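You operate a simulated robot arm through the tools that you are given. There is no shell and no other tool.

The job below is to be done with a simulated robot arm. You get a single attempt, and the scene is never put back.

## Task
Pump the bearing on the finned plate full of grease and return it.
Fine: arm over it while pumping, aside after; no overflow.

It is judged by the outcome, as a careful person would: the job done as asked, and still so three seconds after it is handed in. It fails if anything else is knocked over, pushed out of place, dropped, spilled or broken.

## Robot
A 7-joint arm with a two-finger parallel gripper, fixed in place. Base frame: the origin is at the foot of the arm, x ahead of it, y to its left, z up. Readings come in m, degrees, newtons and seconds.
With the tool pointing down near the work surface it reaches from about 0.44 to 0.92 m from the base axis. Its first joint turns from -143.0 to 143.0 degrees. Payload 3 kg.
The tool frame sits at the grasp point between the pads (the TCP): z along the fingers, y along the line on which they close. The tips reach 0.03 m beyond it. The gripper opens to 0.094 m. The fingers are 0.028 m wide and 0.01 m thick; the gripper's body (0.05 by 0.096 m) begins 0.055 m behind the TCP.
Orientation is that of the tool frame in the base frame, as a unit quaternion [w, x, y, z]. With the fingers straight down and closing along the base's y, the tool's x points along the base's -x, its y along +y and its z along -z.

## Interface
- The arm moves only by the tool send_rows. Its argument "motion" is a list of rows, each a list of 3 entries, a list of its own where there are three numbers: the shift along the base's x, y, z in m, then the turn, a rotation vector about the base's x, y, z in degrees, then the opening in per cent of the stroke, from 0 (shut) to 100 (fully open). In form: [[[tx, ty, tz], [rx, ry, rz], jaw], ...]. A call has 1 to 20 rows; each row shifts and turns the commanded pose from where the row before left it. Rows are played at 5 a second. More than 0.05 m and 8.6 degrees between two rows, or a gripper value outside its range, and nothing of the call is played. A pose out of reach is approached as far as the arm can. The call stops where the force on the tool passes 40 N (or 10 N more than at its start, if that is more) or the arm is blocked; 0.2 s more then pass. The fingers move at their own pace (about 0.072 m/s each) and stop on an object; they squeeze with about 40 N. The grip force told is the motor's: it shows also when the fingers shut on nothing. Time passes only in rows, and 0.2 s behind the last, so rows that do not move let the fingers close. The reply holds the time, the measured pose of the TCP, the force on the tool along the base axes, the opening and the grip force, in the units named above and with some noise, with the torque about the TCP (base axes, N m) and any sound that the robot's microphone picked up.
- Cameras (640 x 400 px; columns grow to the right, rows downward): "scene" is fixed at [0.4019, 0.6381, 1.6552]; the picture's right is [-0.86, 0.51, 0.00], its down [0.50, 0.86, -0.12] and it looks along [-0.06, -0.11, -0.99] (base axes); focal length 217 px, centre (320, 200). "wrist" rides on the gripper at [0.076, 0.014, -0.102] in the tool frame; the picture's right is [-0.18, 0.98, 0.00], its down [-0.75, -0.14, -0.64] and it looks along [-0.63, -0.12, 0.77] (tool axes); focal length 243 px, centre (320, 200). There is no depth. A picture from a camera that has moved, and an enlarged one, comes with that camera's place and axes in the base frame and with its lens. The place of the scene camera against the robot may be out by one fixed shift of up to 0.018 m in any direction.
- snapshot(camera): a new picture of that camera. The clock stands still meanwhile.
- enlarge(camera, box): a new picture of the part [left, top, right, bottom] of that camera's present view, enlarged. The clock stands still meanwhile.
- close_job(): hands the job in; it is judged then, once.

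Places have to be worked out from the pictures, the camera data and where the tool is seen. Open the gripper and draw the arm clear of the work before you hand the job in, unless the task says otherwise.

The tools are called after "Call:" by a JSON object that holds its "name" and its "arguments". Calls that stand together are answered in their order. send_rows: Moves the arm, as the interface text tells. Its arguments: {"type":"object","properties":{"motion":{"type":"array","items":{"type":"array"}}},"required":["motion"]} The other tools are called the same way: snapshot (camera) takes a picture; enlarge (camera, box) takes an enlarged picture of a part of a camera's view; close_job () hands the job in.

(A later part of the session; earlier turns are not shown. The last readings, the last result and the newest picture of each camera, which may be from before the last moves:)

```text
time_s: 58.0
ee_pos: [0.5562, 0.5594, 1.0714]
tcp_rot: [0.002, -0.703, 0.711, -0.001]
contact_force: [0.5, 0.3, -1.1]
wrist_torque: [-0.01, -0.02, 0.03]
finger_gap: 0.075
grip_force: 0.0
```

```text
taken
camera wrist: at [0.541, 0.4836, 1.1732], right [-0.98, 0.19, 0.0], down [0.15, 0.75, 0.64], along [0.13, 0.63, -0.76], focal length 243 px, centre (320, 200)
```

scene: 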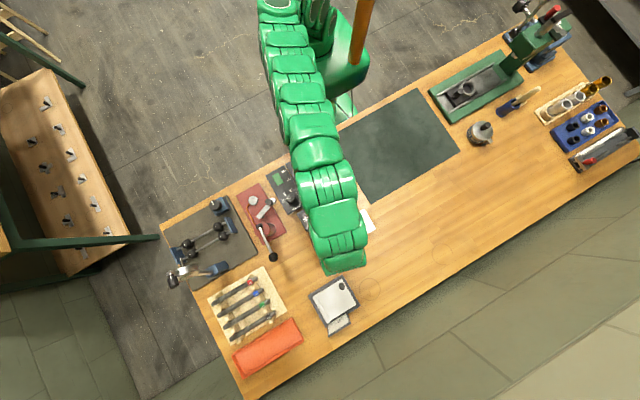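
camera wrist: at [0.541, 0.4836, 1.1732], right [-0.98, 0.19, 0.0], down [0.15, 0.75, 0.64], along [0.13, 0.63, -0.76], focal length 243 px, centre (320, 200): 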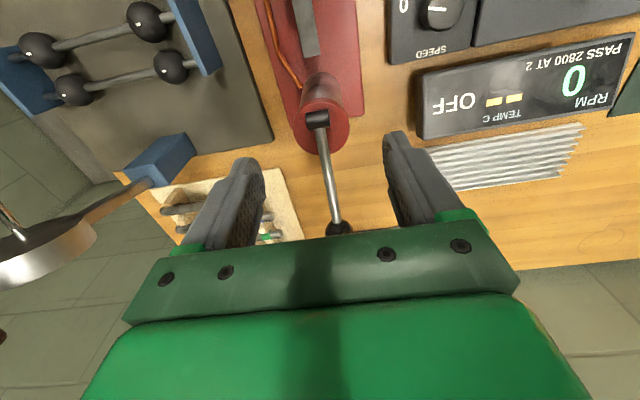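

The lever is still at its top position. I advance to the ball as before and check alignment.

Call:
{"name": "send_rows", "arguments": {"motion": [[[0.001, 0.03, -0.02], [0, 0, 0], 80], [[0.0005, 0.03, -0.017], [0, 0, 0], 80], [[0, 0.02, -0.014], [0, 0, 0], 80], [[0, 0.012, -0.001], [0, 0, 0], 80], [[0, 0, 0], [0, 0, 0], 80]]}}

Call:
{"name": "enlarge", "arguments": {"camera": "wrist", "box": [230, 80, 410, 240]}}

```text
time_s: 59.2
ee_pos: [0.5577, 0.6514, 1.0186]
tcp_rot: [0.003, -0.704, 0.711, -0.001]
contact_force: [0.6, 0.8, -0.6]
wrist_torque: [-0.02, -0.05, -0.02]
finger_gap: 0.0748
grip_force: 0.1
```

```text
2.50 times, centred on (320, 160) of wrist
camera zoom: at [0.5422, 0.5751, 1.1212], right [-0.98, 0.19, 0.0], down [0.15, 0.75, 0.64], along [0.13, 0.63, -0.76], focal length 606 px, centre (320, 300)
```

zoom: 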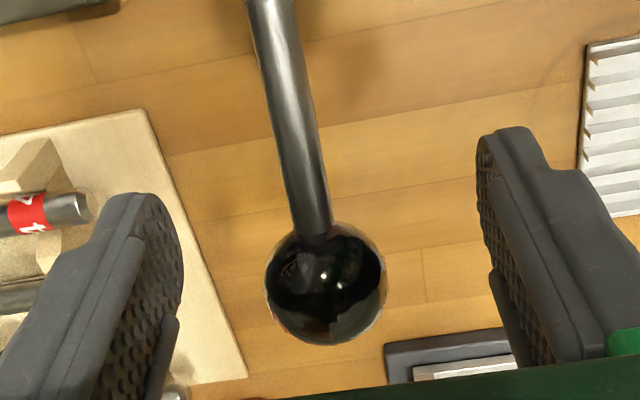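

Ball nearly centred; I nudge 1.5 mm and close on it.

Call:
{"name": "send_rows", "arguments": {"motion": [[[-0.0005, 0.0015, 0.0012], [0, 0, 0], 80], [[0, 0, 0], [0, 0, 0], 60], [[0, 0, 0], [0, 0, 0], 35], [[0, 0, 0], [0, 0, 0], 20], [[0, 0, 0], [0, 0, 0], 15]]}}

```text
time_s: 60.4
ee_pos: [0.5564, 0.6521, 1.02]
tcp_rot: [0.002, -0.704, 0.71, -0.001]
contact_force: [2.2, 3.5, -0.1]
wrist_torque: [-0.04, 0.05, -0.06]
finger_gap: 0.028
grip_force: 44.6
```

Gripped with low side forces. Now the second downstroke along the arc.

Call:
{"name": "send_rows", "arguments": {"motion": [[[0, 0.002, -0.0069], [0, 0, 0], 15], [[0, 0.0016, -0.007], [0, 0, 0], 15], [[0, 0.001, -0.0072], [0, 0, 0], 15], [[0, 0.0006, -0.0072], [0, 0, 0], 15]]}}

```text
time_s: 61.4
ee_pos: [0.5568, 0.6588, 0.9915]
tcp_rot: [0.002, -0.704, 0.71, -0.001]
contact_force: [-7.3, 5.7, 13.0]
wrist_torque: [-0.96, -0.01, -0.02]
finger_gap: 0.0269
grip_force: 44.8
```

Smooth, about 13 N. I finish the second stroke down to the stop.

Call:
{"name": "send_rows", "arguments": {"motion": [[[0, -0.0003, -0.0072], [0, 0, 0], 15], [[0, -0.0006, -0.0072], [0, 0, 0], 15], [[0, -0.001, -0.0072], [0, 0, 0], 15], [[0, -0.0012, -0.005], [0, 0, 0], 15]]}}

```text
time_s: 62.4
ee_pos: [0.5568, 0.6539, 0.9656]
tcp_rot: [0.003, -0.704, 0.71, 0.0]
contact_force: [1.1, 32.2, 21.2]
wrist_torque: [-0.77, -0.03, 0.0]
finger_gap: 0.0269
grip_force: 45.2
```

The lower stop is reached again (z ≈ 0.9655). I return the lever upward.

Call:
{"name": "send_rows", "arguments": {"motion": [[[0, 0.002, 0.006], [0, 0, 0], 15], [[0, 0.001, 0.0073], [0, 0, 0], 15], [[0, 0.0004, 0.0073], [0, 0, 0], 15], [[0, 0, 0.0073], [0, 0, 0], 15]]}}

```text
time_s: 63.4
ee_pos: [0.5578, 0.6584, 0.9933]
tcp_rot: [0.002, -0.704, 0.711, -0.001]
contact_force: [-9.3, 7.4, -8.9]
wrist_torque: [1.12, 0.04, 0.02]
finger_gap: 0.0268
grip_force: 45.2
```

Going up fine. I complete the upstroke.

Call:
{"name": "send_rows", "arguments": {"motion": [[[0, -0.0012, 0.0072], [0, 0, 0], 15], [[0, -0.0015, 0.0072], [0, 0, 0], 15], [[0, -0.0018, 0.007], [0, 0, 0], 15], [[0, -0.0012, 0.004], [0, 0, 0], 15]]}}

```text
time_s: 64.5
ee_pos: [0.5566, 0.6528, 1.0197]
tcp_rot: [0.005, -0.705, 0.709, 0.0]
contact_force: [5.0, 6.5, -3.1]
wrist_torque: [-0.04, -0.11, -0.01]
finger_gap: 0.0271
grip_force: 44.5
stopped in row 4: the force on the tool passed its limit at 41 N (the readings are from after the stop); the commanded pose is now the measured one
```

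Second stroke complete. I release the ball and retreat to inspect the ring again.

Call:
{"name": "send_rows", "arguments": {"motion": [[[0, 0, 0], [0, 0, 0], 45], [[0, 0, 0], [0, 0, 0], 80], [[0, -0.03, 0.018], [0, 0, 0], 80], [[0, -0.03, 0.03], [0, 0, 0], 80], [[0, -0.03, 0.03], [0, 0, 0], 80], [[0, -0.04, 0], [0, 0, 0], 80], [[0, -0.04, -0.01], [0, 0, 0], 80], [[0, -0.037, -0.03], [0, 0, 0], 80], [[0, 0, -0.02], [0, 0, 0], 80], [[0, 0, 0], [0, 0, 0], 80]]}}

Call:
{"name": "enlarge", "arguments": {"camera": "wrist", "box": [300, 75, 350, 130]}}

Call:
{"name": "enlarge", "arguments": {"camera": "scene", "box": [240, 187, 270, 211]}}

```text
time_s: 66.7
ee_pos: [0.5554, 0.4464, 1.0377]
tcp_rot: [0.004, -0.705, 0.709, 0.0]
contact_force: [-0.3, 0.8, -1.0]
wrist_torque: [0.0, -0.01, -0.01]
finger_gap: 0.0753
grip_force: 0.1
```

```text
7.27 times, centred on (325, 102) of wrist
camera zoom: at [0.5411, 0.3697, 1.1386], right [-0.98, 0.19, -0.01], down [0.14, 0.75, 0.65], along [0.13, 0.63, -0.76], focal length 1764 px, centre (284, 909)
```

zoom: 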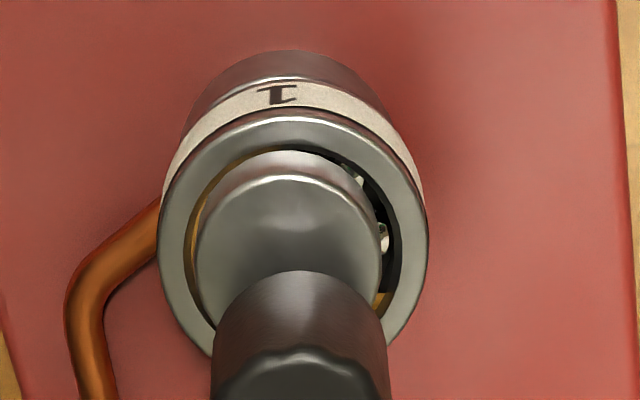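

```text
16.00 times, centred on (255, 199) of scene
camera zoom: at [0.4019, 0.6381, 1.6552], right [-0.86, 0.51, 0.0], down [0.5, 0.86, -0.12], along [-0.06, -0.11, -0.99], focal length 3478 px, centre (1360, 216)
```

zoom: 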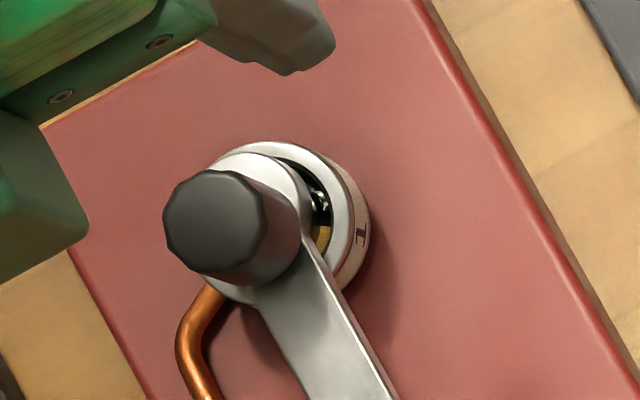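

The grease sector's front has advanced via +y to about 140°, roughly 110–120° per stroke. I look from the −x side to measure the remaining empty arc precisely.

Call:
{"name": "send_rows", "arguments": {"motion": [[[-0.0104, 0.0008, 0], [0, 0, -8.44], 80], [[-0.0104, 0.0008, 0], [0, 0, -8.44], 80], [[-0.0104, 0.0008, 0], [0, 0, -8.44], 80], [[-0.0104, 0.0008, 0], [0, 0, -8.44], 80], [[-0.0104, 0.0008, 0], [0, 0, -8.44], 80], [[-0.0104, 0.0008, 0], [0, 0, -8.44], 80], [[-0.0104, 0.0008, 0], [0, 0, -8.44], 80], [[-0.0104, 0.0008, 0], [0, 0, -8.44], 80], [[0, 0, 0], [0, 0, 0], 80]]}}

Call:
{"name": "enlarge", "arguments": {"camera": "wrist", "box": [285, 145, 335, 200]}}

```text
time_s: 68.7
ee_pos: [0.4744, 0.4535, 1.0377]
tcp_rot: [0.002, -0.19, 0.982, -0.003]
contact_force: [-1.2, -0.2, 0.8]
wrist_torque: [-0.03, -0.02, -0.01]
finger_gap: 0.0751
grip_force: 0.1
```

```text
7.27 times, centred on (310, 172) of wrist
camera zoom: at [0.3977, 0.4387, 1.139], right [-0.2, 0.98, -0.01], down [0.75, 0.15, 0.65], along [0.63, 0.12, -0.76], focal length 1764 px, centre (393, 400)
```

zoom: 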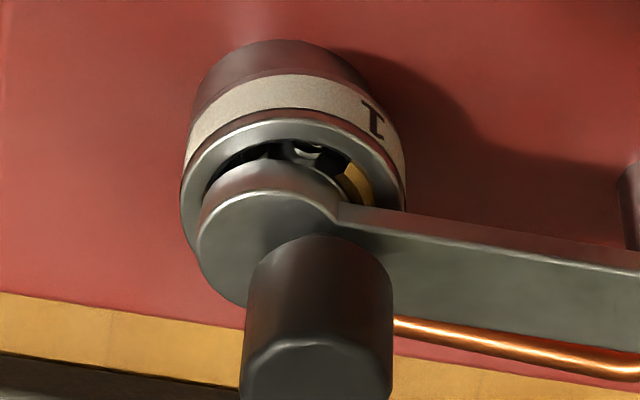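

Front ≈ 141°, start ≈ −88°, so about 64 % full after two strokes (~0.32 per stroke). I go back for a third stroke, which I'll stop at about 85 % and re-inspect.

Call:
{"name": "send_rows", "arguments": {"motion": [[[0.0104, 0.0133, 0.02], [0, 0, 8.5], 80], [[0.0104, 0.0133, 0.02], [0, 0, 8.5], 80], [[0.0104, 0.0133, 0.01], [0, 0, 8.5], 80], [[0.0104, 0.0133, 0], [0, 0, 8.5], 80], [[0.0104, 0.0133, 0], [0, 0, 8.5], 80], [[0.0104, 0.0133, 0], [0, 0, 8.5], 80], [[0.0104, 0.0133, -0.008], [0, 0, 8.5], 80], [[0.0102, 0.0129, -0.01], [0, 0, 8.5], 80], [[0, 0, 0], [0, 0, 0], 80]]}}

Call:
{"name": "snapshot", "arguments": {"camera": "wrist"}}

```text
time_s: 70.7
ee_pos: [0.557, 0.5595, 1.0696]
tcp_rot: [-0.004, 0.708, -0.706, -0.001]
contact_force: [-0.1, 0.1, -0.2]
wrist_torque: [0.01, -0.02, 0.03]
finger_gap: 0.0752
grip_force: 0.1
```

```text
taken
camera wrist: at [0.5426, 0.4827, 1.1709], right [-0.98, 0.18, -0.01], down [0.14, 0.75, 0.65], along [0.12, 0.63, -0.76], focal length 243 px, centre (320, 200)
```

wrist: 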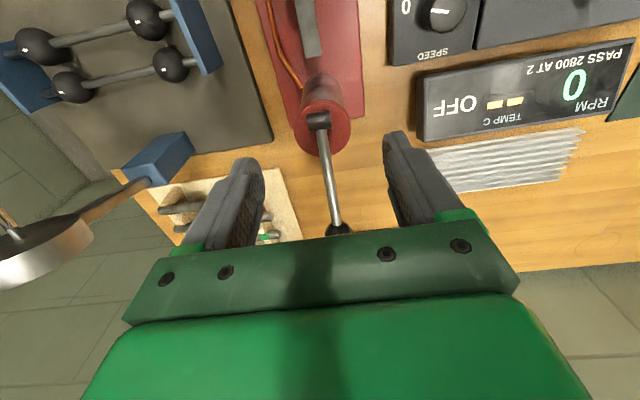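

The lever is at the top as expected. I advance to the ball.

Call:
{"name": "send_rows", "arguments": {"motion": [[[0, 0.03, -0.019], [0, 0, 0], 80], [[0, 0.03, -0.017], [0, 0, 0], 80], [[0, 0.02, -0.013], [0, 0, 0], 80], [[0, 0.013, 0], [0, 0, 0], 80], [[0, 0, 0], [0, 0, 0], 80]]}}

Call:
{"name": "enlarge", "arguments": {"camera": "wrist", "box": [230, 80, 410, 240]}}

```text
time_s: 71.9
ee_pos: [0.5566, 0.6515, 1.0216]
tcp_rot: [0.004, -0.707, 0.707, -0.001]
contact_force: [-0.4, 0.4, 0.5]
wrist_torque: [0.01, -0.04, -0.02]
finger_gap: 0.0751
grip_force: 0.1
```

```text
2.50 times, centred on (320, 160) of wrist
camera zoom: at [0.5425, 0.5757, 1.1221], right [-0.98, 0.18, -0.01], down [0.14, 0.75, 0.65], along [0.12, 0.63, -0.76], focal length 606 px, centre (320, 300)
```

zoom: 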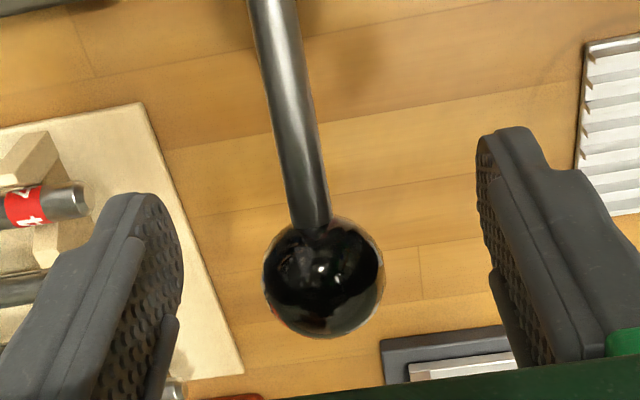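

Well centred. I close on the ball and make the third downstroke, first half.

Call:
{"name": "send_rows", "arguments": {"motion": [[[0, 0.0008, -0.0005], [0, 0, 0], 60], [[0, 0, 0], [0, 0, 0], 35], [[0, 0, 0], [0, 0, 0], 20], [[0, 0, 0], [0, 0, 0], 15], [[0, 0.002, -0.0069], [0, 0, 0], 15], [[0, 0.0016, -0.007], [0, 0, 0], 15], [[0, 0.001, -0.0072], [0, 0, 0], 15], [[0, 0.0006, -0.0072], [0, 0, 0], 15]]}}

```text
time_s: 73.7
ee_pos: [0.556, 0.6586, 0.9911]
tcp_rot: [-0.005, 0.707, -0.707, 0.001]
contact_force: [10.8, 13.9, 11.7]
wrist_torque: [-0.91, -0.09, 0.01]
finger_gap: 0.0267
grip_force: 44.8
```

Resistance unchanged (~12 N). I continue to about 85 % of the stroke (z ≈ 0.9735).

Call:
{"name": "send_rows", "arguments": {"motion": [[[0, -0.0005, -0.0072], [0, 0, 0], 15], [[0, -0.0006, -0.0068], [0, 0, 0], 15], [[0, -0.0006, -0.003], [0, 0, 0], 15]]}}

```text
time_s: 74.2
ee_pos: [0.5579, 0.6579, 0.9822]
tcp_rot: [-0.005, 0.708, -0.706, 0.0]
contact_force: [7.7, 10.7, 0.3]
wrist_torque: [0.19, 0.03, 0.03]
finger_gap: 0.0269
grip_force: 45.3
stopped in row 2: the force on the tool passed its limit at 42 N (the readings are from after the stop); the commanded pose is now the measured one
```

The call stopped with a brief 42 N at z ≈ 0.982, possibly side stick-slip or possibly back pressure. I'd rather check the fill now, so I release and go look from the −x side.

Call:
{"name": "send_rows", "arguments": {"motion": [[[0, 0, 0], [0, 0, 0], 45], [[0, 0, 0], [0, 0, 0], 80], [[0, -0.015, 0.04], [0, 0, 0], 80], [[0, -0.03, 0.035], [0, 0, 0], 80], [[0, -0.03, 0.03], [0, 0, 0], 80], [[0, -0.04, 0.005], [0, 0, 0], 80], [[-0.01, -0.035, -0.005], [0, 0, -8.5], 80], [[-0.01, -0.025, -0.01], [0, 0, -8.5], 80], [[-0.012, -0.015, -0.01], [0, 0, -8.5], 80], [[-0.012, -0.01, -0.01], [0, 0, -8.5], 80], [[-0.012, -0.003, -0.01], [0, 0, -8.5], 80], [[-0.012, -0.001, -0.005], [0, 0, -8.5], 80], [[-0.012, 0, 0], [0, 0, -8.5], 80], [[-0.003, 0, 0], [0, 0, -8.5], 80], [[0, 0, 0], [0, 0, 0], 80]]}}

Call:
{"name": "snapshot", "arguments": {"camera": "wrist"}}

Call:
{"name": "enlarge", "arguments": {"camera": "wrist", "box": [285, 145, 335, 200]}}

```text
time_s: 77.4
ee_pos: [0.4735, 0.453, 1.0438]
tcp_rot: [0.004, -0.189, 0.982, -0.003]
contact_force: [0.2, -0.3, -1.1]
wrist_torque: [0.0, 0.01, 0.05]
finger_gap: 0.0751
grip_force: 0.0
```

```text
taken
camera wrist: at [0.3973, 0.4391, 1.1452], right [-0.2, 0.98, -0.01], down [0.75, 0.15, 0.65], along [0.64, 0.12, -0.76], focal length 243 px, centre (320, 200)
```

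wrist: 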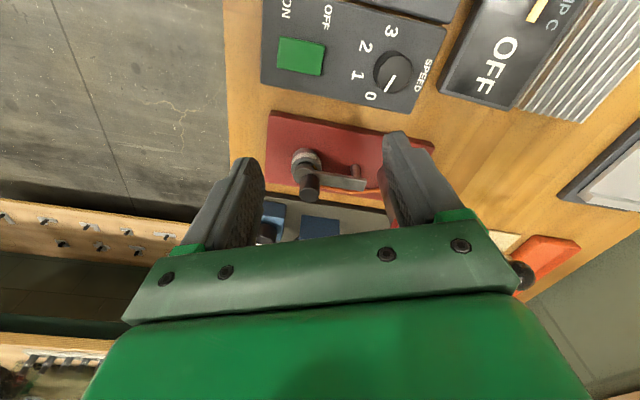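

```text
7.27 times, centred on (310, 172) of wrist
camera zoom: at [0.3973, 0.4391, 1.1452], right [-0.2, 0.98, -0.01], down [0.75, 0.15, 0.65], along [0.64, 0.12, -0.76], focal length 1764 px, centre (393, 400)
```

zoom: 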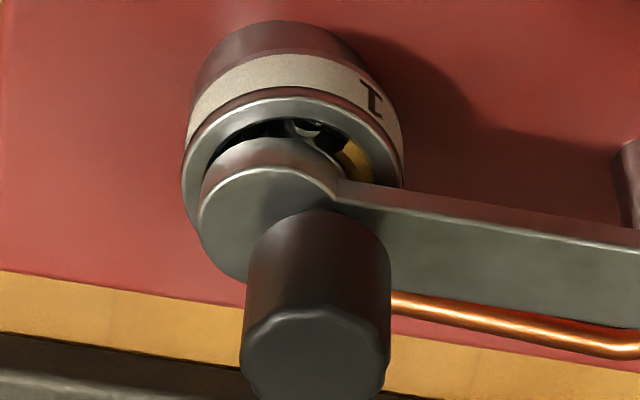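

The fill has not changed with the partial stroke, so grease is delivered per completed stroke; two strokes gave ~2/3, so completing the third should just fill it. I return to the lever, now part-way down.

Call:
{"name": "send_rows", "arguments": {"motion": [[[0.0104, 0.0133, 0.02], [0, 0, 8.5], 80], [[0.0104, 0.0133, 0.015], [0, 0, 8.5], 80], [[0.0104, 0.0133, 0.01], [0, 0, 8.5], 80], [[0.0104, 0.0133, 0], [0, 0, 8.5], 80], [[0.0104, 0.0133, 0], [0, 0, 8.5], 80], [[0.0104, 0.0133, 0], [0, 0, 8.5], 80], [[0.0104, 0.0133, -0.008], [0, 0, 8.5], 80], [[0.0107, 0.0133, -0.01], [0, 0, 8.5], 80], [[0, 0, 0], [0, 0, 0], 80]]}}

Call:
{"name": "snapshot", "arguments": {"camera": "wrist"}}

```text
time_s: 79.4
ee_pos: [0.5573, 0.5592, 1.0726]
tcp_rot: [-0.004, 0.708, -0.706, 0.001]
contact_force: [-0.1, 0.5, 0.7]
wrist_torque: [0.03, 0.03, 0.0]
finger_gap: 0.0751
grip_force: 0.1
```

```text
taken
camera wrist: at [0.543, 0.4828, 1.1731], right [-0.98, 0.18, -0.01], down [0.13, 0.75, 0.65], along [0.12, 0.64, -0.76], focal length 243 px, centre (320, 200)
```

wrist: 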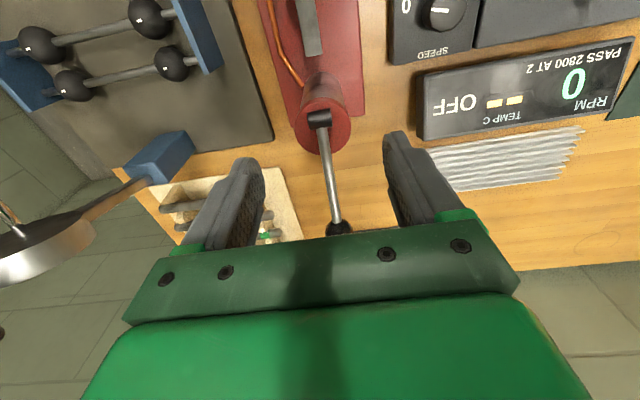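

The lever is back at the top (it returned by itself after release). I advance to the ball again for a complete third stroke.

Call:
{"name": "send_rows", "arguments": {"motion": [[[0, 0.03, -0.021], [0, 0, 0], 80], [[0, 0.03, -0.018], [0, 0, 0], 80], [[0, 0.02, -0.013], [0, 0, 0], 80], [[0, 0.0135, 0], [0, 0, 0], 80], [[0, 0, 0], [0, 0, 0], 80]]}}

Call:
{"name": "enlarge", "arguments": {"camera": "wrist", "box": [230, 80, 410, 240]}}

```text
time_s: 80.6
ee_pos: [0.557, 0.6532, 1.0195]
tcp_rot: [-0.005, 0.708, -0.706, 0.001]
contact_force: [-0.5, 0.3, -0.1]
wrist_torque: [0.0, -0.02, 0.01]
finger_gap: 0.0751
grip_force: 0.2
```

```text
2.50 times, centred on (320, 160) of wrist
camera zoom: at [0.5425, 0.577, 1.1214], right [-0.98, 0.18, -0.01], down [0.14, 0.75, 0.65], along [0.12, 0.64, -0.76], focal length 606 px, centre (320, 300)
```

zoom: 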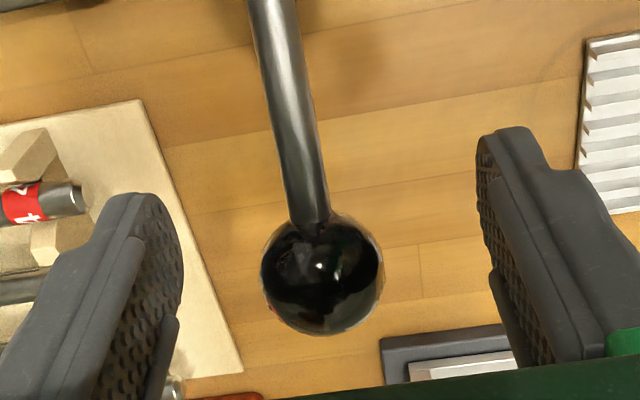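

Centred. I grip the ball and make a complete third downstroke.

Call:
{"name": "send_rows", "arguments": {"motion": [[[0, 0, 0.0003], [0, 0, 0], 60], [[0, 0, 0], [0, 0, 0], 35], [[0, 0, 0], [0, 0, 0], 20], [[0, 0, 0], [0, 0, 0], 15], [[0, 0.002, -0.0069], [0, 0, 0], 15], [[0, 0.0016, -0.007], [0, 0, 0], 15], [[0, 0.0011, -0.0072], [0, 0, 0], 15], [[0, 0.0007, -0.0072], [0, 0, 0], 15]]}}

```text
time_s: 82.4
ee_pos: [0.557, 0.6594, 0.9908]
tcp_rot: [-0.005, 0.708, -0.706, 0.001]
contact_force: [-10.8, -7.5, 13.1]
wrist_torque: [-1.08, -0.05, 0.07]
finger_gap: 0.0267
grip_force: 44.7
```

Resistance steady at 13 N. I continue to the lower stop.

Call:
{"name": "send_rows", "arguments": {"motion": [[[0, -0.0004, -0.0072], [0, 0, 0], 15], [[0, -0.0006, -0.0072], [0, 0, 0], 15], [[0, -0.0009, -0.0072], [0, 0, 0], 15], [[0, -0.001, -0.005], [0, 0, 0], 15]]}}

```text
time_s: 83.4
ee_pos: [0.5573, 0.6559, 0.9659]
tcp_rot: [-0.006, 0.708, -0.706, 0.0]
contact_force: [-0.3, 13.2, 29.0]
wrist_torque: [-0.83, -0.01, -0.07]
finger_gap: 0.0265
grip_force: 44.9
```

The lower stop is reached. I raise the lever back to the top.

Call:
{"name": "send_rows", "arguments": {"motion": [[[0, 0.0012, 0.0065], [0, 0, 0], 15], [[0, 0.001, 0.0073], [0, 0, 0], 15], [[0, 0.0004, 0.0073], [0, 0, 0], 15], [[0, 0, 0.0073], [0, 0, 0], 15]]}}

Call:
{"name": "send_rows", "arguments": {"motion": [[[0, -0.001, 0.0072], [0, 0, 0], 15], [[0, -0.0014, 0.0072], [0, 0, 0], 15], [[0, -0.0018, 0.007], [0, 0, 0], 15]]}}

```text
time_s: 84.4
ee_pos: [0.5576, 0.6581, 0.9931]
tcp_rot: [-0.004, 0.708, -0.706, 0.001]
contact_force: [-3.7, 1.4, -10.2]
wrist_torque: [1.23, -0.02, 0.03]
finger_gap: 0.0267
grip_force: 44.7
```

```text
time_s: 85.2
ee_pos: [0.5581, 0.6555, 1.0154]
tcp_rot: [-0.005, 0.708, -0.706, 0.0]
contact_force: [5.2, 23.5, -3.5]
wrist_torque: [1.06, 0.04, -0.01]
finger_gap: 0.027
grip_force: 45.1
```

The lever is practically at the top. I release it and go to the −x viewpoint to check the ring.

Call:
{"name": "send_rows", "arguments": {"motion": [[[0, 0, 0], [0, 0, 0], 45], [[0, 0, 0], [0, 0, 0], 80], [[0, -0.025, 0.02], [0, 0, 0], 80], [[0, -0.03, 0.03], [0, 0, 0], 80], [[0, -0.03, 0.03], [0, 0, 0], 80], [[0, -0.035, 0.0], [0, 0, 0], 80], [[-0.01, -0.035, -0.005], [0, 0, -8.5], 80], [[-0.01, -0.025, -0.01], [0, 0, -8.5], 80], [[-0.012, -0.013, -0.01], [0, 0, -8.5], 80], [[-0.012, -0.006, -0.01], [0, 0, -8.5], 80], [[-0.012, -0.003, -0.01], [0, 0, -8.5], 80], [[-0.012, 0, -0.005], [0, 0, -8.5], 80], [[-0.012, 0, 0], [0, 0, -8.5], 80], [[-0.003, 0, 0], [0, 0, -8.5], 80], [[0, 0, 0], [0, 0, 0], 80]]}}

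Call:
{"name": "enlarge", "arguments": {"camera": "wrist", "box": [280, 140, 340, 205]}}

Call:
{"name": "enlarge", "arguments": {"camera": "scene", "box": [235, 180, 290, 270]}}

```text
time_s: 88.4
ee_pos: [0.4743, 0.4514, 1.0437]
tcp_rot: [0.003, -0.19, 0.982, -0.003]
contact_force: [-0.8, 0.5, -0.6]
wrist_torque: [0.01, -0.03, 0.02]
finger_gap: 0.0752
grip_force: 0.0
```

```text
6.15 times, centred on (310, 172) of wrist
camera zoom: at [0.3979, 0.4378, 1.1454], right [-0.2, 0.98, -0.01], down [0.75, 0.15, 0.65], along [0.64, 0.12, -0.76], focal length 1493 px, centre (382, 369)
```

zoom: 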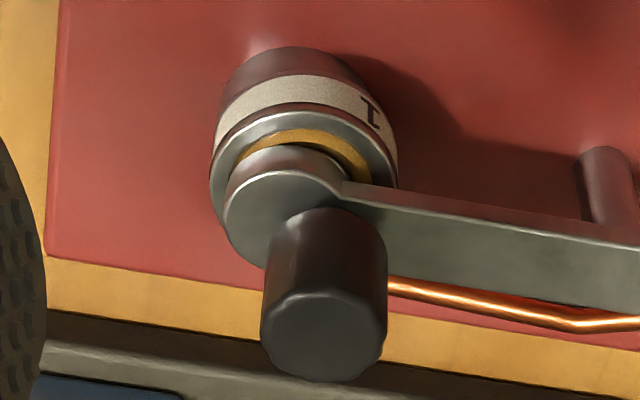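

```text
4.44 times, centred on (262, 225) of scene
camera zoom: at [0.4019, 0.6381, 1.6552], right [-0.86, 0.51, 0.0], down [0.5, 0.86, -0.12], along [-0.06, -0.11, -0.99], focal length 966 px, centre (576, 89)
```

zoom: 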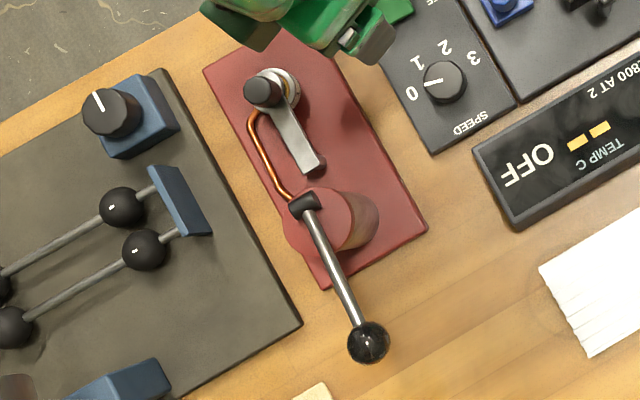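

Amber now spans the whole visible arc on this side. I zoom closer and will check the −y side too for any remaining gap.

Call:
{"name": "enlarge", "arguments": {"camera": "wrist", "box": [295, 150, 325, 180]}}

Call:
{"name": "enlarge", "arguments": {"camera": "scene", "box": [243, 187, 268, 207]}}

```text
13.33 times, centred on (310, 165) of wrist
camera zoom: at [0.3979, 0.4378, 1.1454], right [-0.2, 0.98, -0.01], down [0.75, 0.15, 0.65], along [0.64, 0.12, -0.76], focal length 3235 px, centre (453, 667)
```

zoom: 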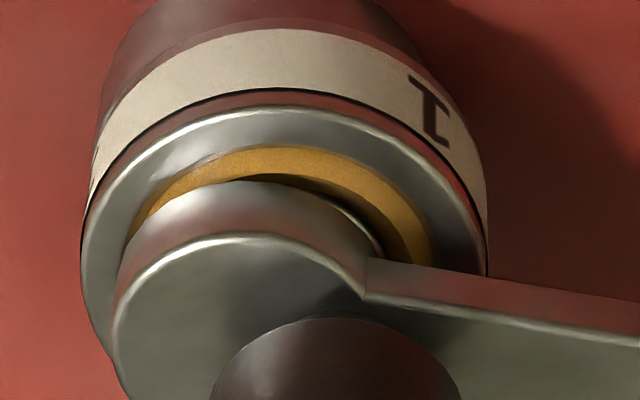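

```text
16.00 times, centred on (256, 197) of scene
camera zoom: at [0.4019, 0.6381, 1.6552], right [-0.86, 0.51, 0.0], down [0.5, 0.86, -0.12], along [-0.06, -0.11, -0.99], focal length 3478 px, centre (1352, 248)
```

zoom: 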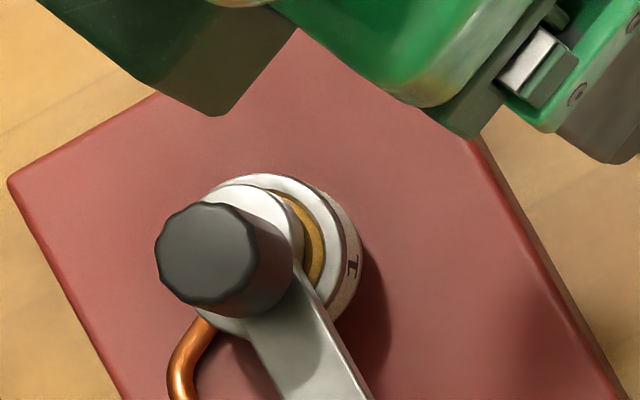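

All the visible ring is amber. I go to the −y viewpoint (also on the way to the knob) to confirm there is no remaining gap there.

Call:
{"name": "send_rows", "arguments": {"motion": [[[0.0104, -0.0007, 0], [0, 0, 8.5], 80], [[0.0104, -0.0007, 0], [0, 0, 8.5], 80], [[0.0104, -0.0007, 0], [0, 0, 8.5], 70], [[0.0104, -0.0007, 0], [0, 0, 8.5], 60], [[0.0104, -0.0007, 0], [0, 0, 8.5], 50], [[0.0104, -0.0007, 0], [0, 0, 8.5], 45], [[0.0104, -0.0007, 0], [0, 0, 8.5], 45], [[0.0104, -0.0007, -0.005], [0, 0, 8.5], 45], [[0, 0, 0], [0, 0, 0], 45]]}}

Call:
{"name": "snapshot", "arguments": {"camera": "wrist"}}

Call:
{"name": "enlarge", "arguments": {"camera": "wrist", "box": [300, 75, 350, 130]}}

```text
time_s: 90.4
ee_pos: [0.5573, 0.4479, 1.0385]
tcp_rot: [-0.004, 0.708, -0.706, 0.001]
contact_force: [-0.7, 0.3, -0.9]
wrist_torque: [-0.01, -0.02, 0.0]
finger_gap: 0.0421
grip_force: 0.0
```

```text
taken
camera wrist: at [0.5429, 0.3704, 1.1404], right [-0.98, 0.18, -0.01], down [0.13, 0.75, 0.65], along [0.12, 0.64, -0.76], focal length 243 px, centre (320, 200)
```

wrist: 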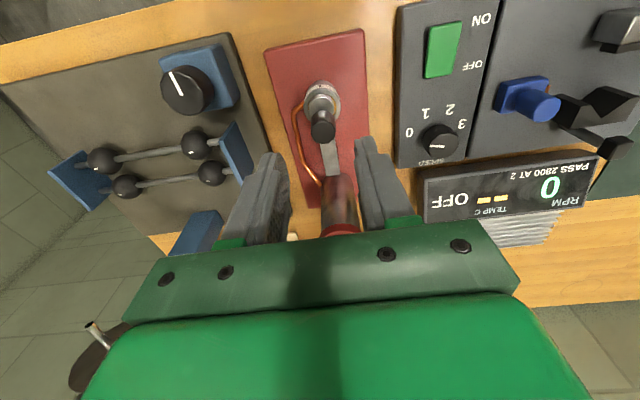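

```text
7.27 times, centred on (325, 102) of wrist
camera zoom: at [0.5429, 0.3704, 1.1404], right [-0.98, 0.18, -0.01], down [0.13, 0.75, 0.65], along [0.12, 0.64, -0.76], focal length 1764 px, centre (284, 909)
```

zoom: 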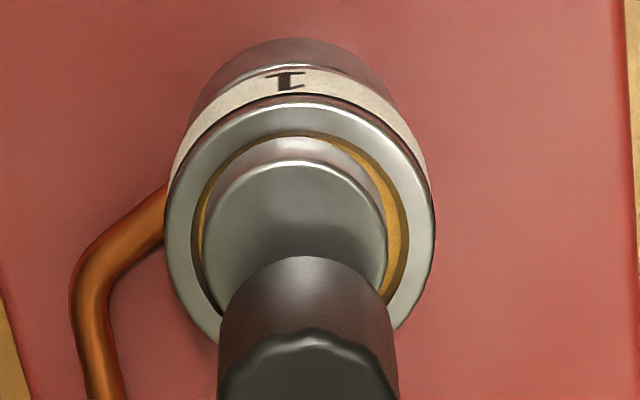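

The ring is completely amber with no overflow: full. Now I line up over the knob to swing the arm aside.

Call:
{"name": "send_rows", "arguments": {"motion": [[[0, 0.011, -0.02], [-0.24, 0.4, 0], 45], [[0, 0, -0.02], [0, 0, 0], 45], [[0, 0, 0], [0, 0, 0], 45]]}}

Call:
{"name": "enlarge", "arguments": {"camera": "wrist", "box": [240, 80, 400, 220]}}

```text
time_s: 91.2
ee_pos: [0.5583, 0.4578, 0.999]
tcp_rot: [-0.001, 0.707, -0.707, -0.001]
contact_force: [0.4, -0.5, -0.2]
wrist_torque: [-0.05, 0.02, -0.01]
finger_gap: 0.0424
grip_force: 0.1
```

```text
2.86 times, centred on (320, 150) of wrist
camera zoom: at [0.5445, 0.3819, 1.1014], right [-0.98, 0.18, 0.0], down [0.14, 0.75, 0.64], along [0.12, 0.63, -0.77], focal length 693 px, centre (320, 343)
```

zoom: 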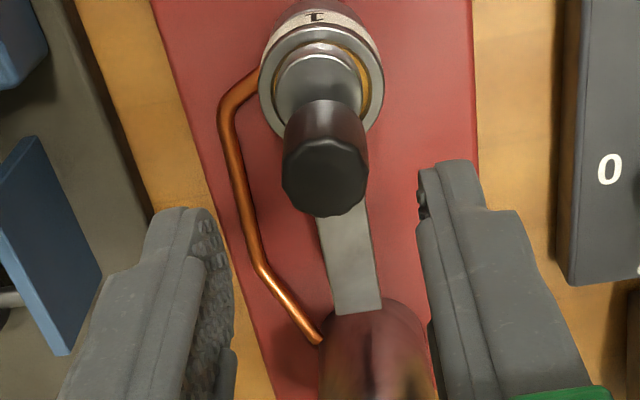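

Knob top is at (0.5576, 0.459). I correct 1 mm and lower around it, then close.

Call:
{"name": "send_rows", "arguments": {"motion": [[[-0.001, 0.001, -0.02], [0, 0, 0], 45], [[0, 0, -0.017], [0, 0, 0], 45], [[0, 0, -0.01], [0, 0, 0], 45], [[0, 0, 0], [0, 0, 0], 30], [[0, 0, 0], [0, 0, 0], 22], [[0, 0, 0], [0, 0, 0], 15], [[0, 0, 0], [0, 0, 0], 15]]}}

Call:
{"name": "enlarge", "arguments": {"camera": "wrist", "box": [240, 80, 400, 220]}}

```text
time_s: 92.8
ee_pos: [0.5563, 0.4597, 0.9523]
tcp_rot: [0.001, 0.708, -0.706, -0.001]
contact_force: [-1.2, -1.4, -7.9]
wrist_torque: [-0.03, -0.37, 0.09]
finger_gap: 0.0214
grip_force: 44.7
```

```text
2.86 times, centred on (320, 150) of wrist
camera zoom: at [0.543, 0.383, 1.0536], right [-0.98, 0.18, 0.0], down [0.14, 0.75, 0.64], along [0.12, 0.63, -0.77], focal length 693 px, centre (320, 343)
```

zoom: 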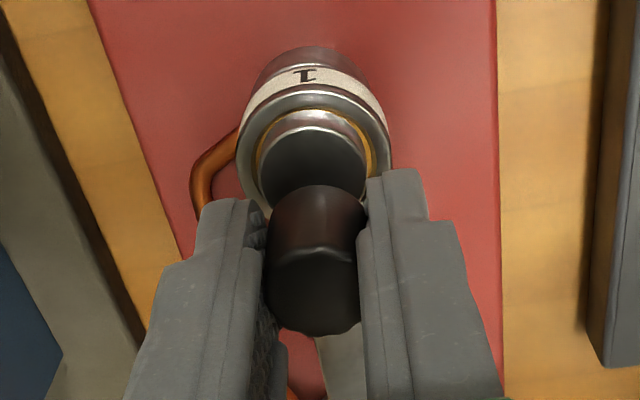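

Knob held. I swing the arm back aside, reversing the arc, first three steps.

Call:
{"name": "send_rows", "arguments": {"motion": [[[-0.0076, 0.0005, 0], [0, 0, -7.74], 15], [[-0.0075, 0.0014, 0], [0, 0, -7.74], 15], [[-0.0072, 0.0025, 0], [0, 0, -7.74], 15]]}}

Call:
{"name": "snapshot", "arguments": {"camera": "wrist"}}

```text
time_s: 93.6
ee_pos: [0.5346, 0.4624, 0.9513]
tcp_rot: [0.001, -0.551, 0.835, 0.001]
contact_force: [-0.3, -0.5, -27.5]
wrist_torque: [-0.43, -0.31, 0.03]
finger_gap: 0.0213
grip_force: 45.2
```

```text
taken
camera wrist: at [0.4918, 0.3994, 1.0536], right [-0.83, 0.56, 0.0], down [0.43, 0.64, 0.64], along [0.36, 0.53, -0.77], focal length 243 px, centre (320, 200)
```

wrist: 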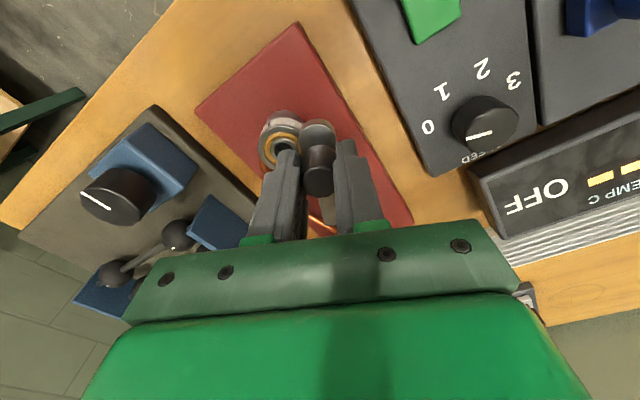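

The arm is swinging back cleanly off the bearing; the −27 N vertical shows my hand is about 1 mm high, so I ease down slightly while continuing.

Call:
{"name": "send_rows", "arguments": {"motion": [[[-0.0068, 0.0034, -0.0008], [0, 0, -7.74], 15], [[-0.0063, 0.0043, -0.0004], [0, 0, -7.74], 15], [[-0.0057, 0.0051, 0], [0, 0, -7.74], 15]]}}

```text
time_s: 94.4
ee_pos: [0.5165, 0.4766, 0.9522]
tcp_rot: [0.001, -0.37, 0.929, 0.0]
contact_force: [8.4, 2.5, 1.1]
wrist_torque: [-0.34, -0.2, -0.21]
finger_gap: 0.0215
grip_force: 44.8
```

Forces are small now. I finish the last three steps to the parked position.

Call:
{"name": "send_rows", "arguments": {"motion": [[[-0.0049, 0.0058, 0], [0, 0, -7.74], 15], [[-0.004, 0.0065, 0], [0, 0, -7.74], 15], [[-0.0032, 0.0069, 0], [0, 0, -7.74], 15], [[0, 0, 0], [0, 0, 0], 15]]}}

Call:
{"name": "snapshot", "arguments": {"camera": "wrist"}}

```text
time_s: 95.4
ee_pos: [0.5043, 0.4954, 0.9524]
tcp_rot: [0.002, -0.176, 0.984, 0.0]
contact_force: [13.7, 7.2, 20.7]
wrist_torque: [-0.16, -0.41, 0.08]
finger_gap: 0.0213
grip_force: 44.9
```

```text
taken
camera wrist: at [0.4279, 0.4822, 1.0534], right [-0.17, 0.99, 0.0], down [0.75, 0.13, 0.64], along [0.64, 0.11, -0.76], focal length 243 px, centre (320, 200)
```

wrist: 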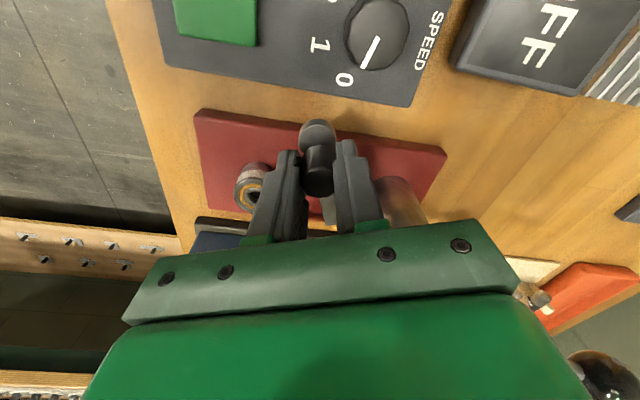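

The arm is back at its original parked position. I open the fingers and lift straight up, then look at the packed bearing.

Call:
{"name": "send_rows", "arguments": {"motion": [[[0, 0, 0], [0, 0, 0], 30], [[0, 0, 0], [0, 0, 0], 45], [[0, 0, 0], [0, 0, 0], 45], [[0, 0, 0.02], [0, 0, 0], 45], [[0, 0, 0.03], [0, 0, 0], 45], [[0, 0, 0.03], [0, 0, 0], 60], [[-0.01, -0.01, 0.01], [0, 0, 0], 80], [[0, 0, 0], [0, 0, 0], 80]]}}

Call:
{"name": "snapshot", "arguments": {"camera": "wrist"}}

Call:
{"name": "enlarge", "arguments": {"camera": "wrist", "box": [230, 70, 370, 190]}}

```text
time_s: 97.2
ee_pos: [0.4935, 0.4847, 1.0409]
tcp_rot: [0.001, -0.177, 0.984, 0.0]
contact_force: [-0.1, 1.0, -0.6]
wrist_torque: [0.05, 0.01, -0.02]
finger_gap: 0.0753
grip_force: 0.1
```

```text
taken
camera wrist: at [0.4171, 0.4723, 1.1424], right [-0.17, 0.99, 0.0], down [0.75, 0.13, 0.64], along [0.63, 0.11, -0.77], focal length 243 px, centre (320, 200)
```

wrist: 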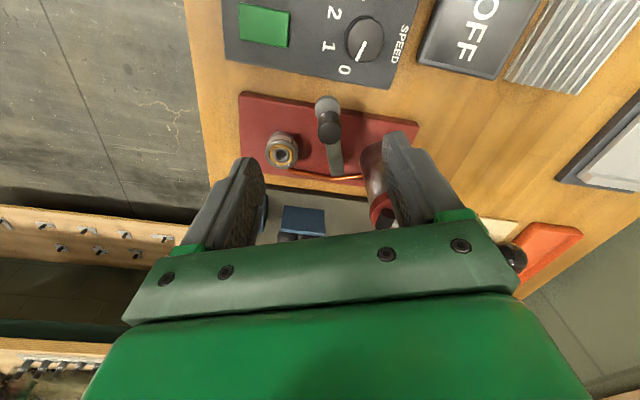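

```text
3.33 times, centred on (300, 130) of wrist
camera zoom: at [0.4171, 0.4723, 1.1424], right [-0.17, 0.99, 0.0], down [0.75, 0.13, 0.64], along [0.63, 0.11, -0.77], focal length 809 px, centre (387, 433)
```

zoom: 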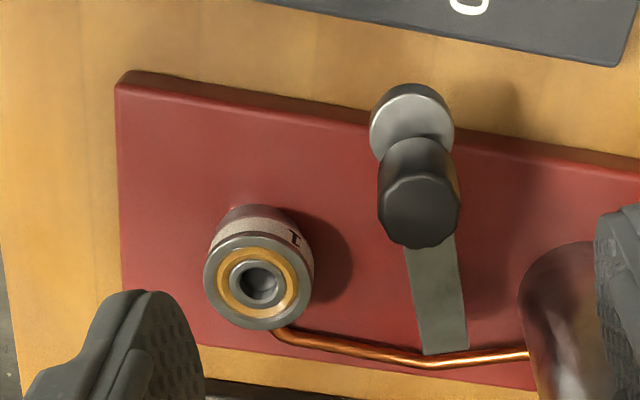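

The bearing shows a complete ring of grease and a clean exterior, with the arm parked aside. I turn back to yaw 90° above the bearing to pick it up.

Call:
{"name": "send_rows", "arguments": {"motion": [[[0.0072, -0.0039, 0], [0, 0, 7.73], 80], [[0.0072, -0.0039, 0], [0, 0, 7.73], 80], [[0.0072, -0.0039, 0], [0, 0, 7.73], 80], [[0.0072, -0.0039, 0], [0, 0, 7.73], 80], [[0.0072, -0.0039, 0], [0, 0, 7.73], 80], [[0.0071, -0.0039, 0], [0, 0, 7.73], 80], [[0.0071, -0.0039, 0], [0, 0, 7.73], 80], [[0.0071, -0.0039, 0], [0, 0, 7.73], 80], [[0.0071, -0.004, -0.01], [0, 0, 7.73], 80], [[0, 0, 0], [0, 0, 0], 80]]}}

Call:
{"name": "enlarge", "arguments": {"camera": "wrist", "box": [240, 60, 400, 200]}}

```text
time_s: 99.4
ee_pos: [0.5571, 0.4505, 1.0316]
tcp_rot: [-0.001, 0.708, -0.706, -0.001]
contact_force: [-1.1, -0.2, 0.9]
wrist_torque: [0.0, 0.01, -0.01]
finger_gap: 0.075
grip_force: 0.1
```

```text
2.86 times, centred on (320, 130) of wrist
camera zoom: at [0.5441, 0.3744, 1.1326], right [-0.98, 0.18, 0.0], down [0.14, 0.75, 0.64], along [0.12, 0.63, -0.77], focal length 693 px, centre (320, 400)
```

zoom: 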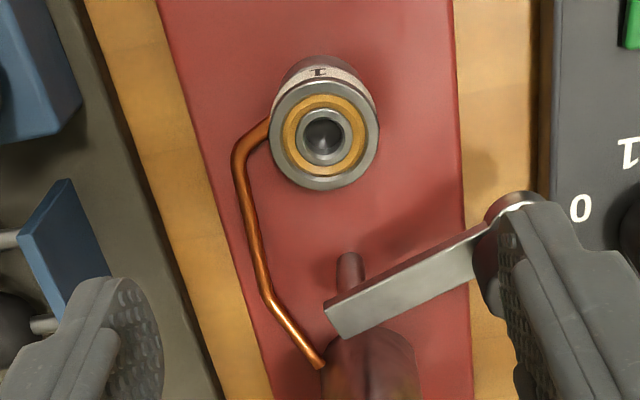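

The packed bearing is at about (0.5573, 0.452). I descend part way and re-check the centring.

Call:
{"name": "send_rows", "arguments": {"motion": [[[-0.0008, 0.0013, -0.03], [0, 0, 0], 80], [[0, 0, -0.035], [0, 0, 0], 80], [[0, 0, -0.02], [0, 0, 0], 80], [[0, 0, 0], [0, 0, 0], 80]]}}

Call:
{"name": "enlarge", "arguments": {"camera": "wrist", "box": [240, 80, 400, 200]}}

```text
time_s: 100.4
ee_pos: [0.5569, 0.4512, 0.9464]
tcp_rot: [0.001, -0.707, 0.707, 0.002]
contact_force: [-1.0, -0.5, -0.2]
wrist_torque: [-0.02, 0.01, 0.01]
finger_gap: 0.0753
grip_force: 0.1
```

```text
3.33 times, centred on (320, 140) of wrist
camera zoom: at [0.5428, 0.3754, 1.0474], right [-0.98, 0.18, 0.0], down [0.14, 0.75, 0.64], along [0.12, 0.63, -0.77], focal length 809 px, centre (320, 400)
```

zoom: 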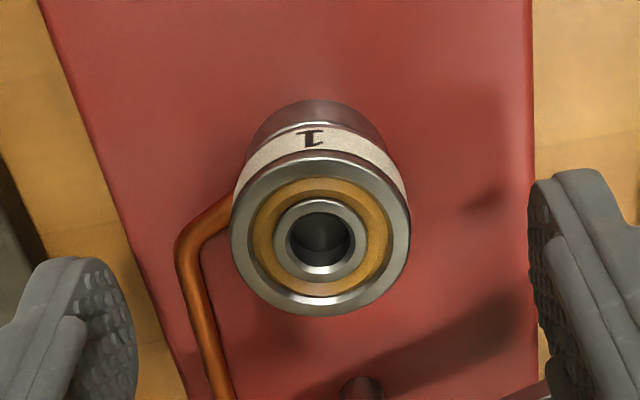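

Well centred. I descend to the grip height (same grip depth as before) and close on the bearing.

Call:
{"name": "send_rows", "arguments": {"motion": [[[0, 0, -0.012], [0, 0, 0], 80], [[0, 0, -0.01], [0, 0, 0], 80], [[0, 0, -0.0032], [0, 0, 0], 70], [[0, 0, 0], [0, 0, 0], 55], [[0, 0, 0], [0, 0, 0], 42], [[0, 0, 0], [0, 0, 0], 36], [[0, 0, 0], [0, 0, 0], 30], [[0, 0, 0], [0, 0, 0], 20]]}}

Call:
{"name": "enlarge", "arguments": {"camera": "wrist", "box": [220, 80, 420, 220]}}

```text
time_s: 102.2
ee_pos: [0.5559, 0.4514, 0.9211]
tcp_rot: [0.001, -0.707, 0.707, 0.001]
contact_force: [0.0, 0.4, 0.2]
wrist_torque: [0.02, 0.0, 0.0]
finger_gap: 0.0342
grip_force: 40.3
```

```text
2.86 times, centred on (320, 150) of wrist
camera zoom: at [0.5431, 0.3752, 1.0226], right [-0.98, 0.18, 0.0], down [0.14, 0.75, 0.64], along [0.12, 0.63, -0.77], focal length 693 px, centre (320, 343)
```

zoom: 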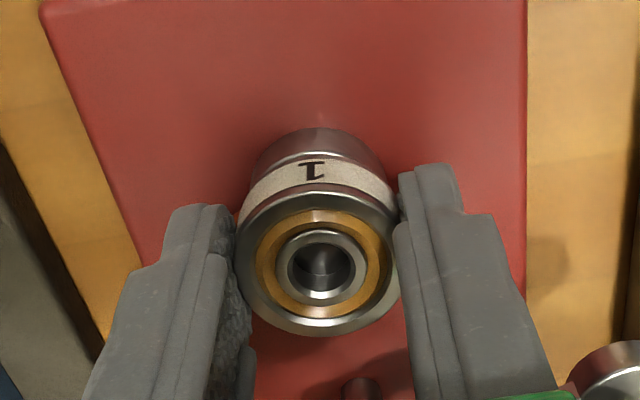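

The bearing is gripped (gap 34 mm, no side force). I lift slowly and check.

Call:
{"name": "send_rows", "arguments": {"motion": [[[0, 0, 0.002], [0, 0, 0], 10], [[0, 0, 0.003], [0, 0, 0], 10], [[0, 0, 0.006], [0, 0, 0], 10], [[0, 0, 0.012], [0, 0, 0], 10], [[0, 0, 0.02], [0, 0, 0], 10], [[0, 0, 0.025], [0, 0, 0], 10], [[0, 0, 0.025], [0, 0, 0], 10]]}}

Call:
{"name": "snapshot", "arguments": {"camera": "wrist"}}

```text
time_s: 103.8
ee_pos: [0.5578, 0.4501, 1.0148]
tcp_rot: [0.0, -0.706, 0.708, 0.0]
contact_force: [-0.9, -0.9, -0.6]
wrist_torque: [0.02, 0.02, 0.03]
finger_gap: 0.0345
grip_force: 39.8
```

```text
taken
camera wrist: at [0.5428, 0.375, 1.1164], right [-0.98, 0.18, 0.0], down [0.14, 0.75, 0.64], along [0.12, 0.63, -0.77], focal length 243 px, centre (320, 200)
```

wrist: 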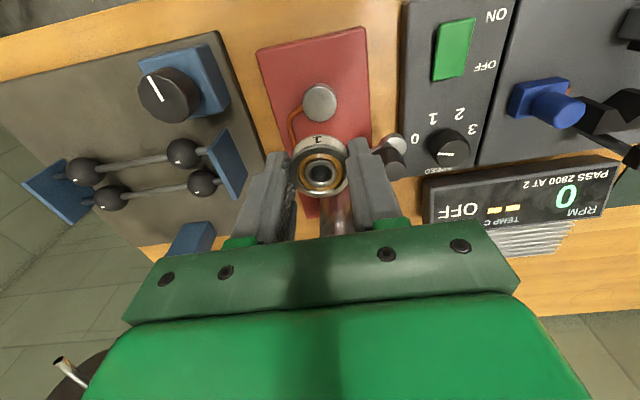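

The bearing is lifted cleanly and the seat is clear. I carry it back over to the finned plate, above everything.

Call:
{"name": "send_rows", "arguments": {"motion": [[[0, 0, 0.035], [0, 0, 0], 10], [[0, 0, 0.033], [0, 0, 0], 10], [[-0.022, 0.034, 0], [0, 0, 0], 10], [[-0.024, 0.038, 0], [0, 0, 0], 10], [[-0.024, 0.038, 0], [0, 0, 0], 10], [[-0.024, 0.038, 0], [0, 0, 0], 10], [[-0.024, 0.038, -0.005], [0, 0, 0], 10], [[-0.024, 0.038, -0.01], [0, 0, 0], 10], [[-0.024, 0.0387, -0.015], [0, 0, 0], 10], [[0, 0, -0.03], [0, 0, 0], 10], [[0, 0, -0.025], [0, 0, 0], 10], [[0, 0, 0], [0, 0, 0], 10]]}}

Call:
{"name": "snapshot", "arguments": {"camera": "wrist"}}

Call:
{"name": "enlarge", "arguments": {"camera": "wrist", "box": [220, 40, 420, 200]}}

```text
time_s: 106.4
ee_pos: [0.3907, 0.7152, 0.9961]
tcp_rot: [-0.001, 0.707, -0.707, -0.001]
contact_force: [0.1, 0.8, -0.5]
wrist_torque: [0.01, 0.03, 0.01]
finger_gap: 0.0342
grip_force: 40.3
```

```text
taken
camera wrist: at [0.3765, 0.6381, 1.098], right [-0.98, 0.18, 0.0], down [0.14, 0.75, 0.64], along [0.12, 0.63, -0.77], focal length 243 px, centre (320, 200)
```

wrist: 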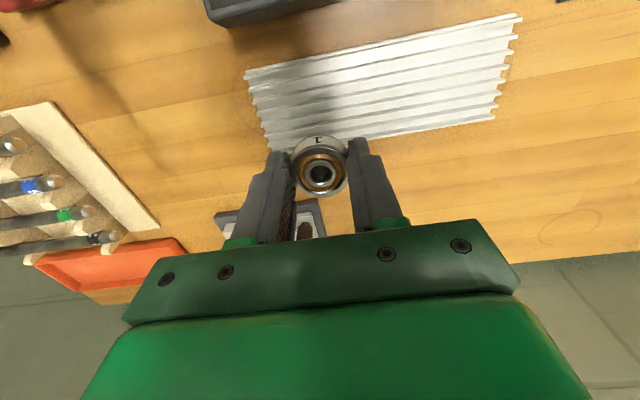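

```text
2.50 times, centred on (320, 120) of wrist
camera zoom: at [0.3765, 0.6381, 1.098], right [-0.98, 0.18, 0.0], down [0.14, 0.75, 0.64], along [0.12, 0.63, -0.77], focal length 606 px, centre (320, 400)
```

zoom: 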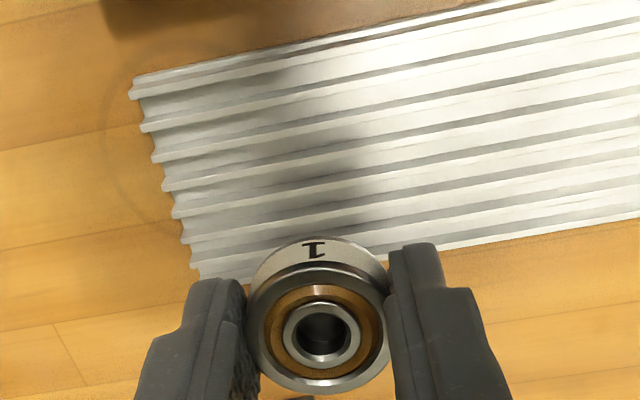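

Right above the original spot ((0.3905, 0.7141)). I lower to a few millimetres above the fins.

Call:
{"name": "send_rows", "arguments": {"motion": [[[0.0003, -0.0004, -0.035], [0, 0, 0], 10], [[0, 0, -0.03], [0, 0, 0], 10], [[0, 0, -0.017], [0, 0, 0], 10], [[0, 0, 0], [0, 0, 0], 10]]}}

Call:
{"name": "enlarge", "arguments": {"camera": "wrist", "box": [220, 80, 420, 220]}}

```text
time_s: 107.4
ee_pos: [0.391, 0.7138, 0.9142]
tcp_rot: [0.001, -0.707, 0.707, 0.001]
contact_force: [0.4, 0.6, 0.6]
wrist_torque: [0.05, -0.03, 0.0]
finger_gap: 0.0344
grip_force: 40.1
```

```text
2.86 times, centred on (320, 150) of wrist
camera zoom: at [0.3776, 0.638, 1.0159], right [-0.98, 0.19, 0.0], down [0.14, 0.75, 0.64], along [0.12, 0.63, -0.77], focal length 693 px, centre (320, 343)
```

zoom: 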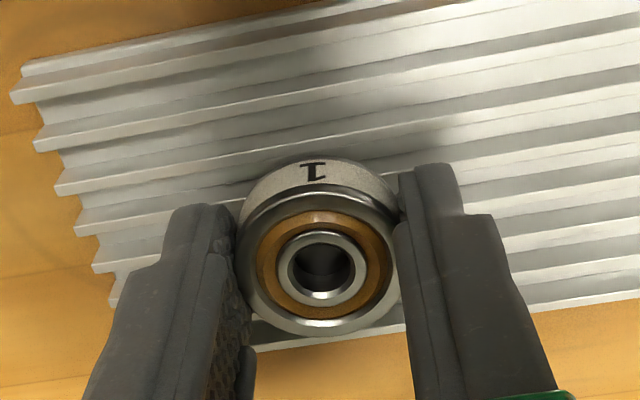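

No contact yet; I creep down the last millimetres.

Call:
{"name": "send_rows", "arguments": {"motion": [[[0, 0, -0.003], [0, 0, 0], 10], [[0, 0, -0.002], [0, 0, 0], 10], [[0, 0, -0.0012], [0, 0, 0], 10]]}}

```text
time_s: 108.2
ee_pos: [0.3905, 0.7137, 0.9089]
tcp_rot: [-0.001, 0.707, -0.707, 0.0]
contact_force: [-0.1, -0.2, 0.1]
wrist_torque: [0.01, -0.02, 0.0]
finger_gap: 0.0342
grip_force: 39.8
```

Still no contact at 0.908. I continue in sub-millimetre steps.

Call:
{"name": "send_rows", "arguments": {"motion": [[[0, 0, -0.0008], [0, 0, 0], 10], [[0, 0, -0.0006], [0, 0, 0], 10]]}}

```text
time_s: 108.8
ee_pos: [0.3904, 0.714, 0.9061]
tcp_rot: [0.0, -0.707, 0.707, 0.001]
contact_force: [0.0, 0.2, -0.9]
wrist_torque: [0.04, 0.0, 0.01]
finger_gap: 0.0344
grip_force: 40.5
```

Call:
{"name": "send_rows", "arguments": {"motion": [[[0, 0, -0.0008], [0, 0, 0], 10], [[0, 0, -0.0006], [0, 0, 0], 10]]}}

Call:
{"name": "enlarge", "arguments": {"camera": "wrist", "box": [220, 80, 420, 220]}}

```text
time_s: 109.4
ee_pos: [0.391, 0.7131, 0.9054]
tcp_rot: [0.0, -0.706, 0.708, 0.001]
contact_force: [-0.2, -0.1, -0.3]
wrist_torque: [0.01, -0.02, 0.01]
finger_gap: 0.0343
grip_force: 40.0
```

```text
2.86 times, centred on (320, 150) of wrist
camera zoom: at [0.3775, 0.6371, 1.0074], right [-0.98, 0.18, 0.0], down [0.14, 0.75, 0.64], along [0.12, 0.63, -0.77], focal length 693 px, centre (320, 343)
```

zoom: 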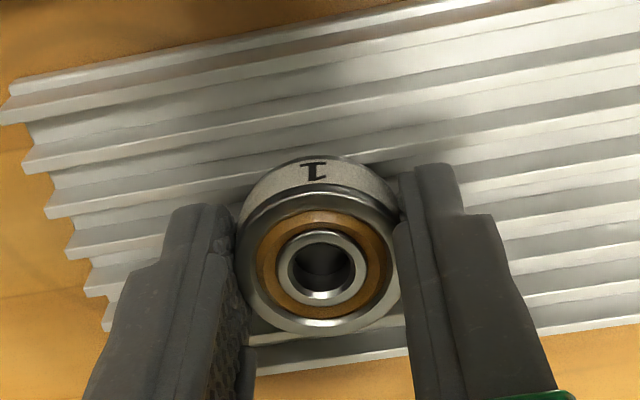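

No contact yet at TCP z 0.9054; the bearing should be within about a millimetre of the fins. I continue in half-millimetre steps watching the force.

Call:
{"name": "send_rows", "arguments": {"motion": [[[0, 0, -0.0005], [0, 0, 0], 10], [[0, 0, -0.0005], [0, 0, 0], 10]]}}

```text
time_s: 110.0
ee_pos: [0.3918, 0.7136, 0.9046]
tcp_rot: [-0.001, 0.707, -0.707, -0.001]
contact_force: [0.9, -0.5, 3.4]
wrist_torque: [0.06, -0.07, -0.01]
finger_gap: 0.0342
grip_force: 40.7
```

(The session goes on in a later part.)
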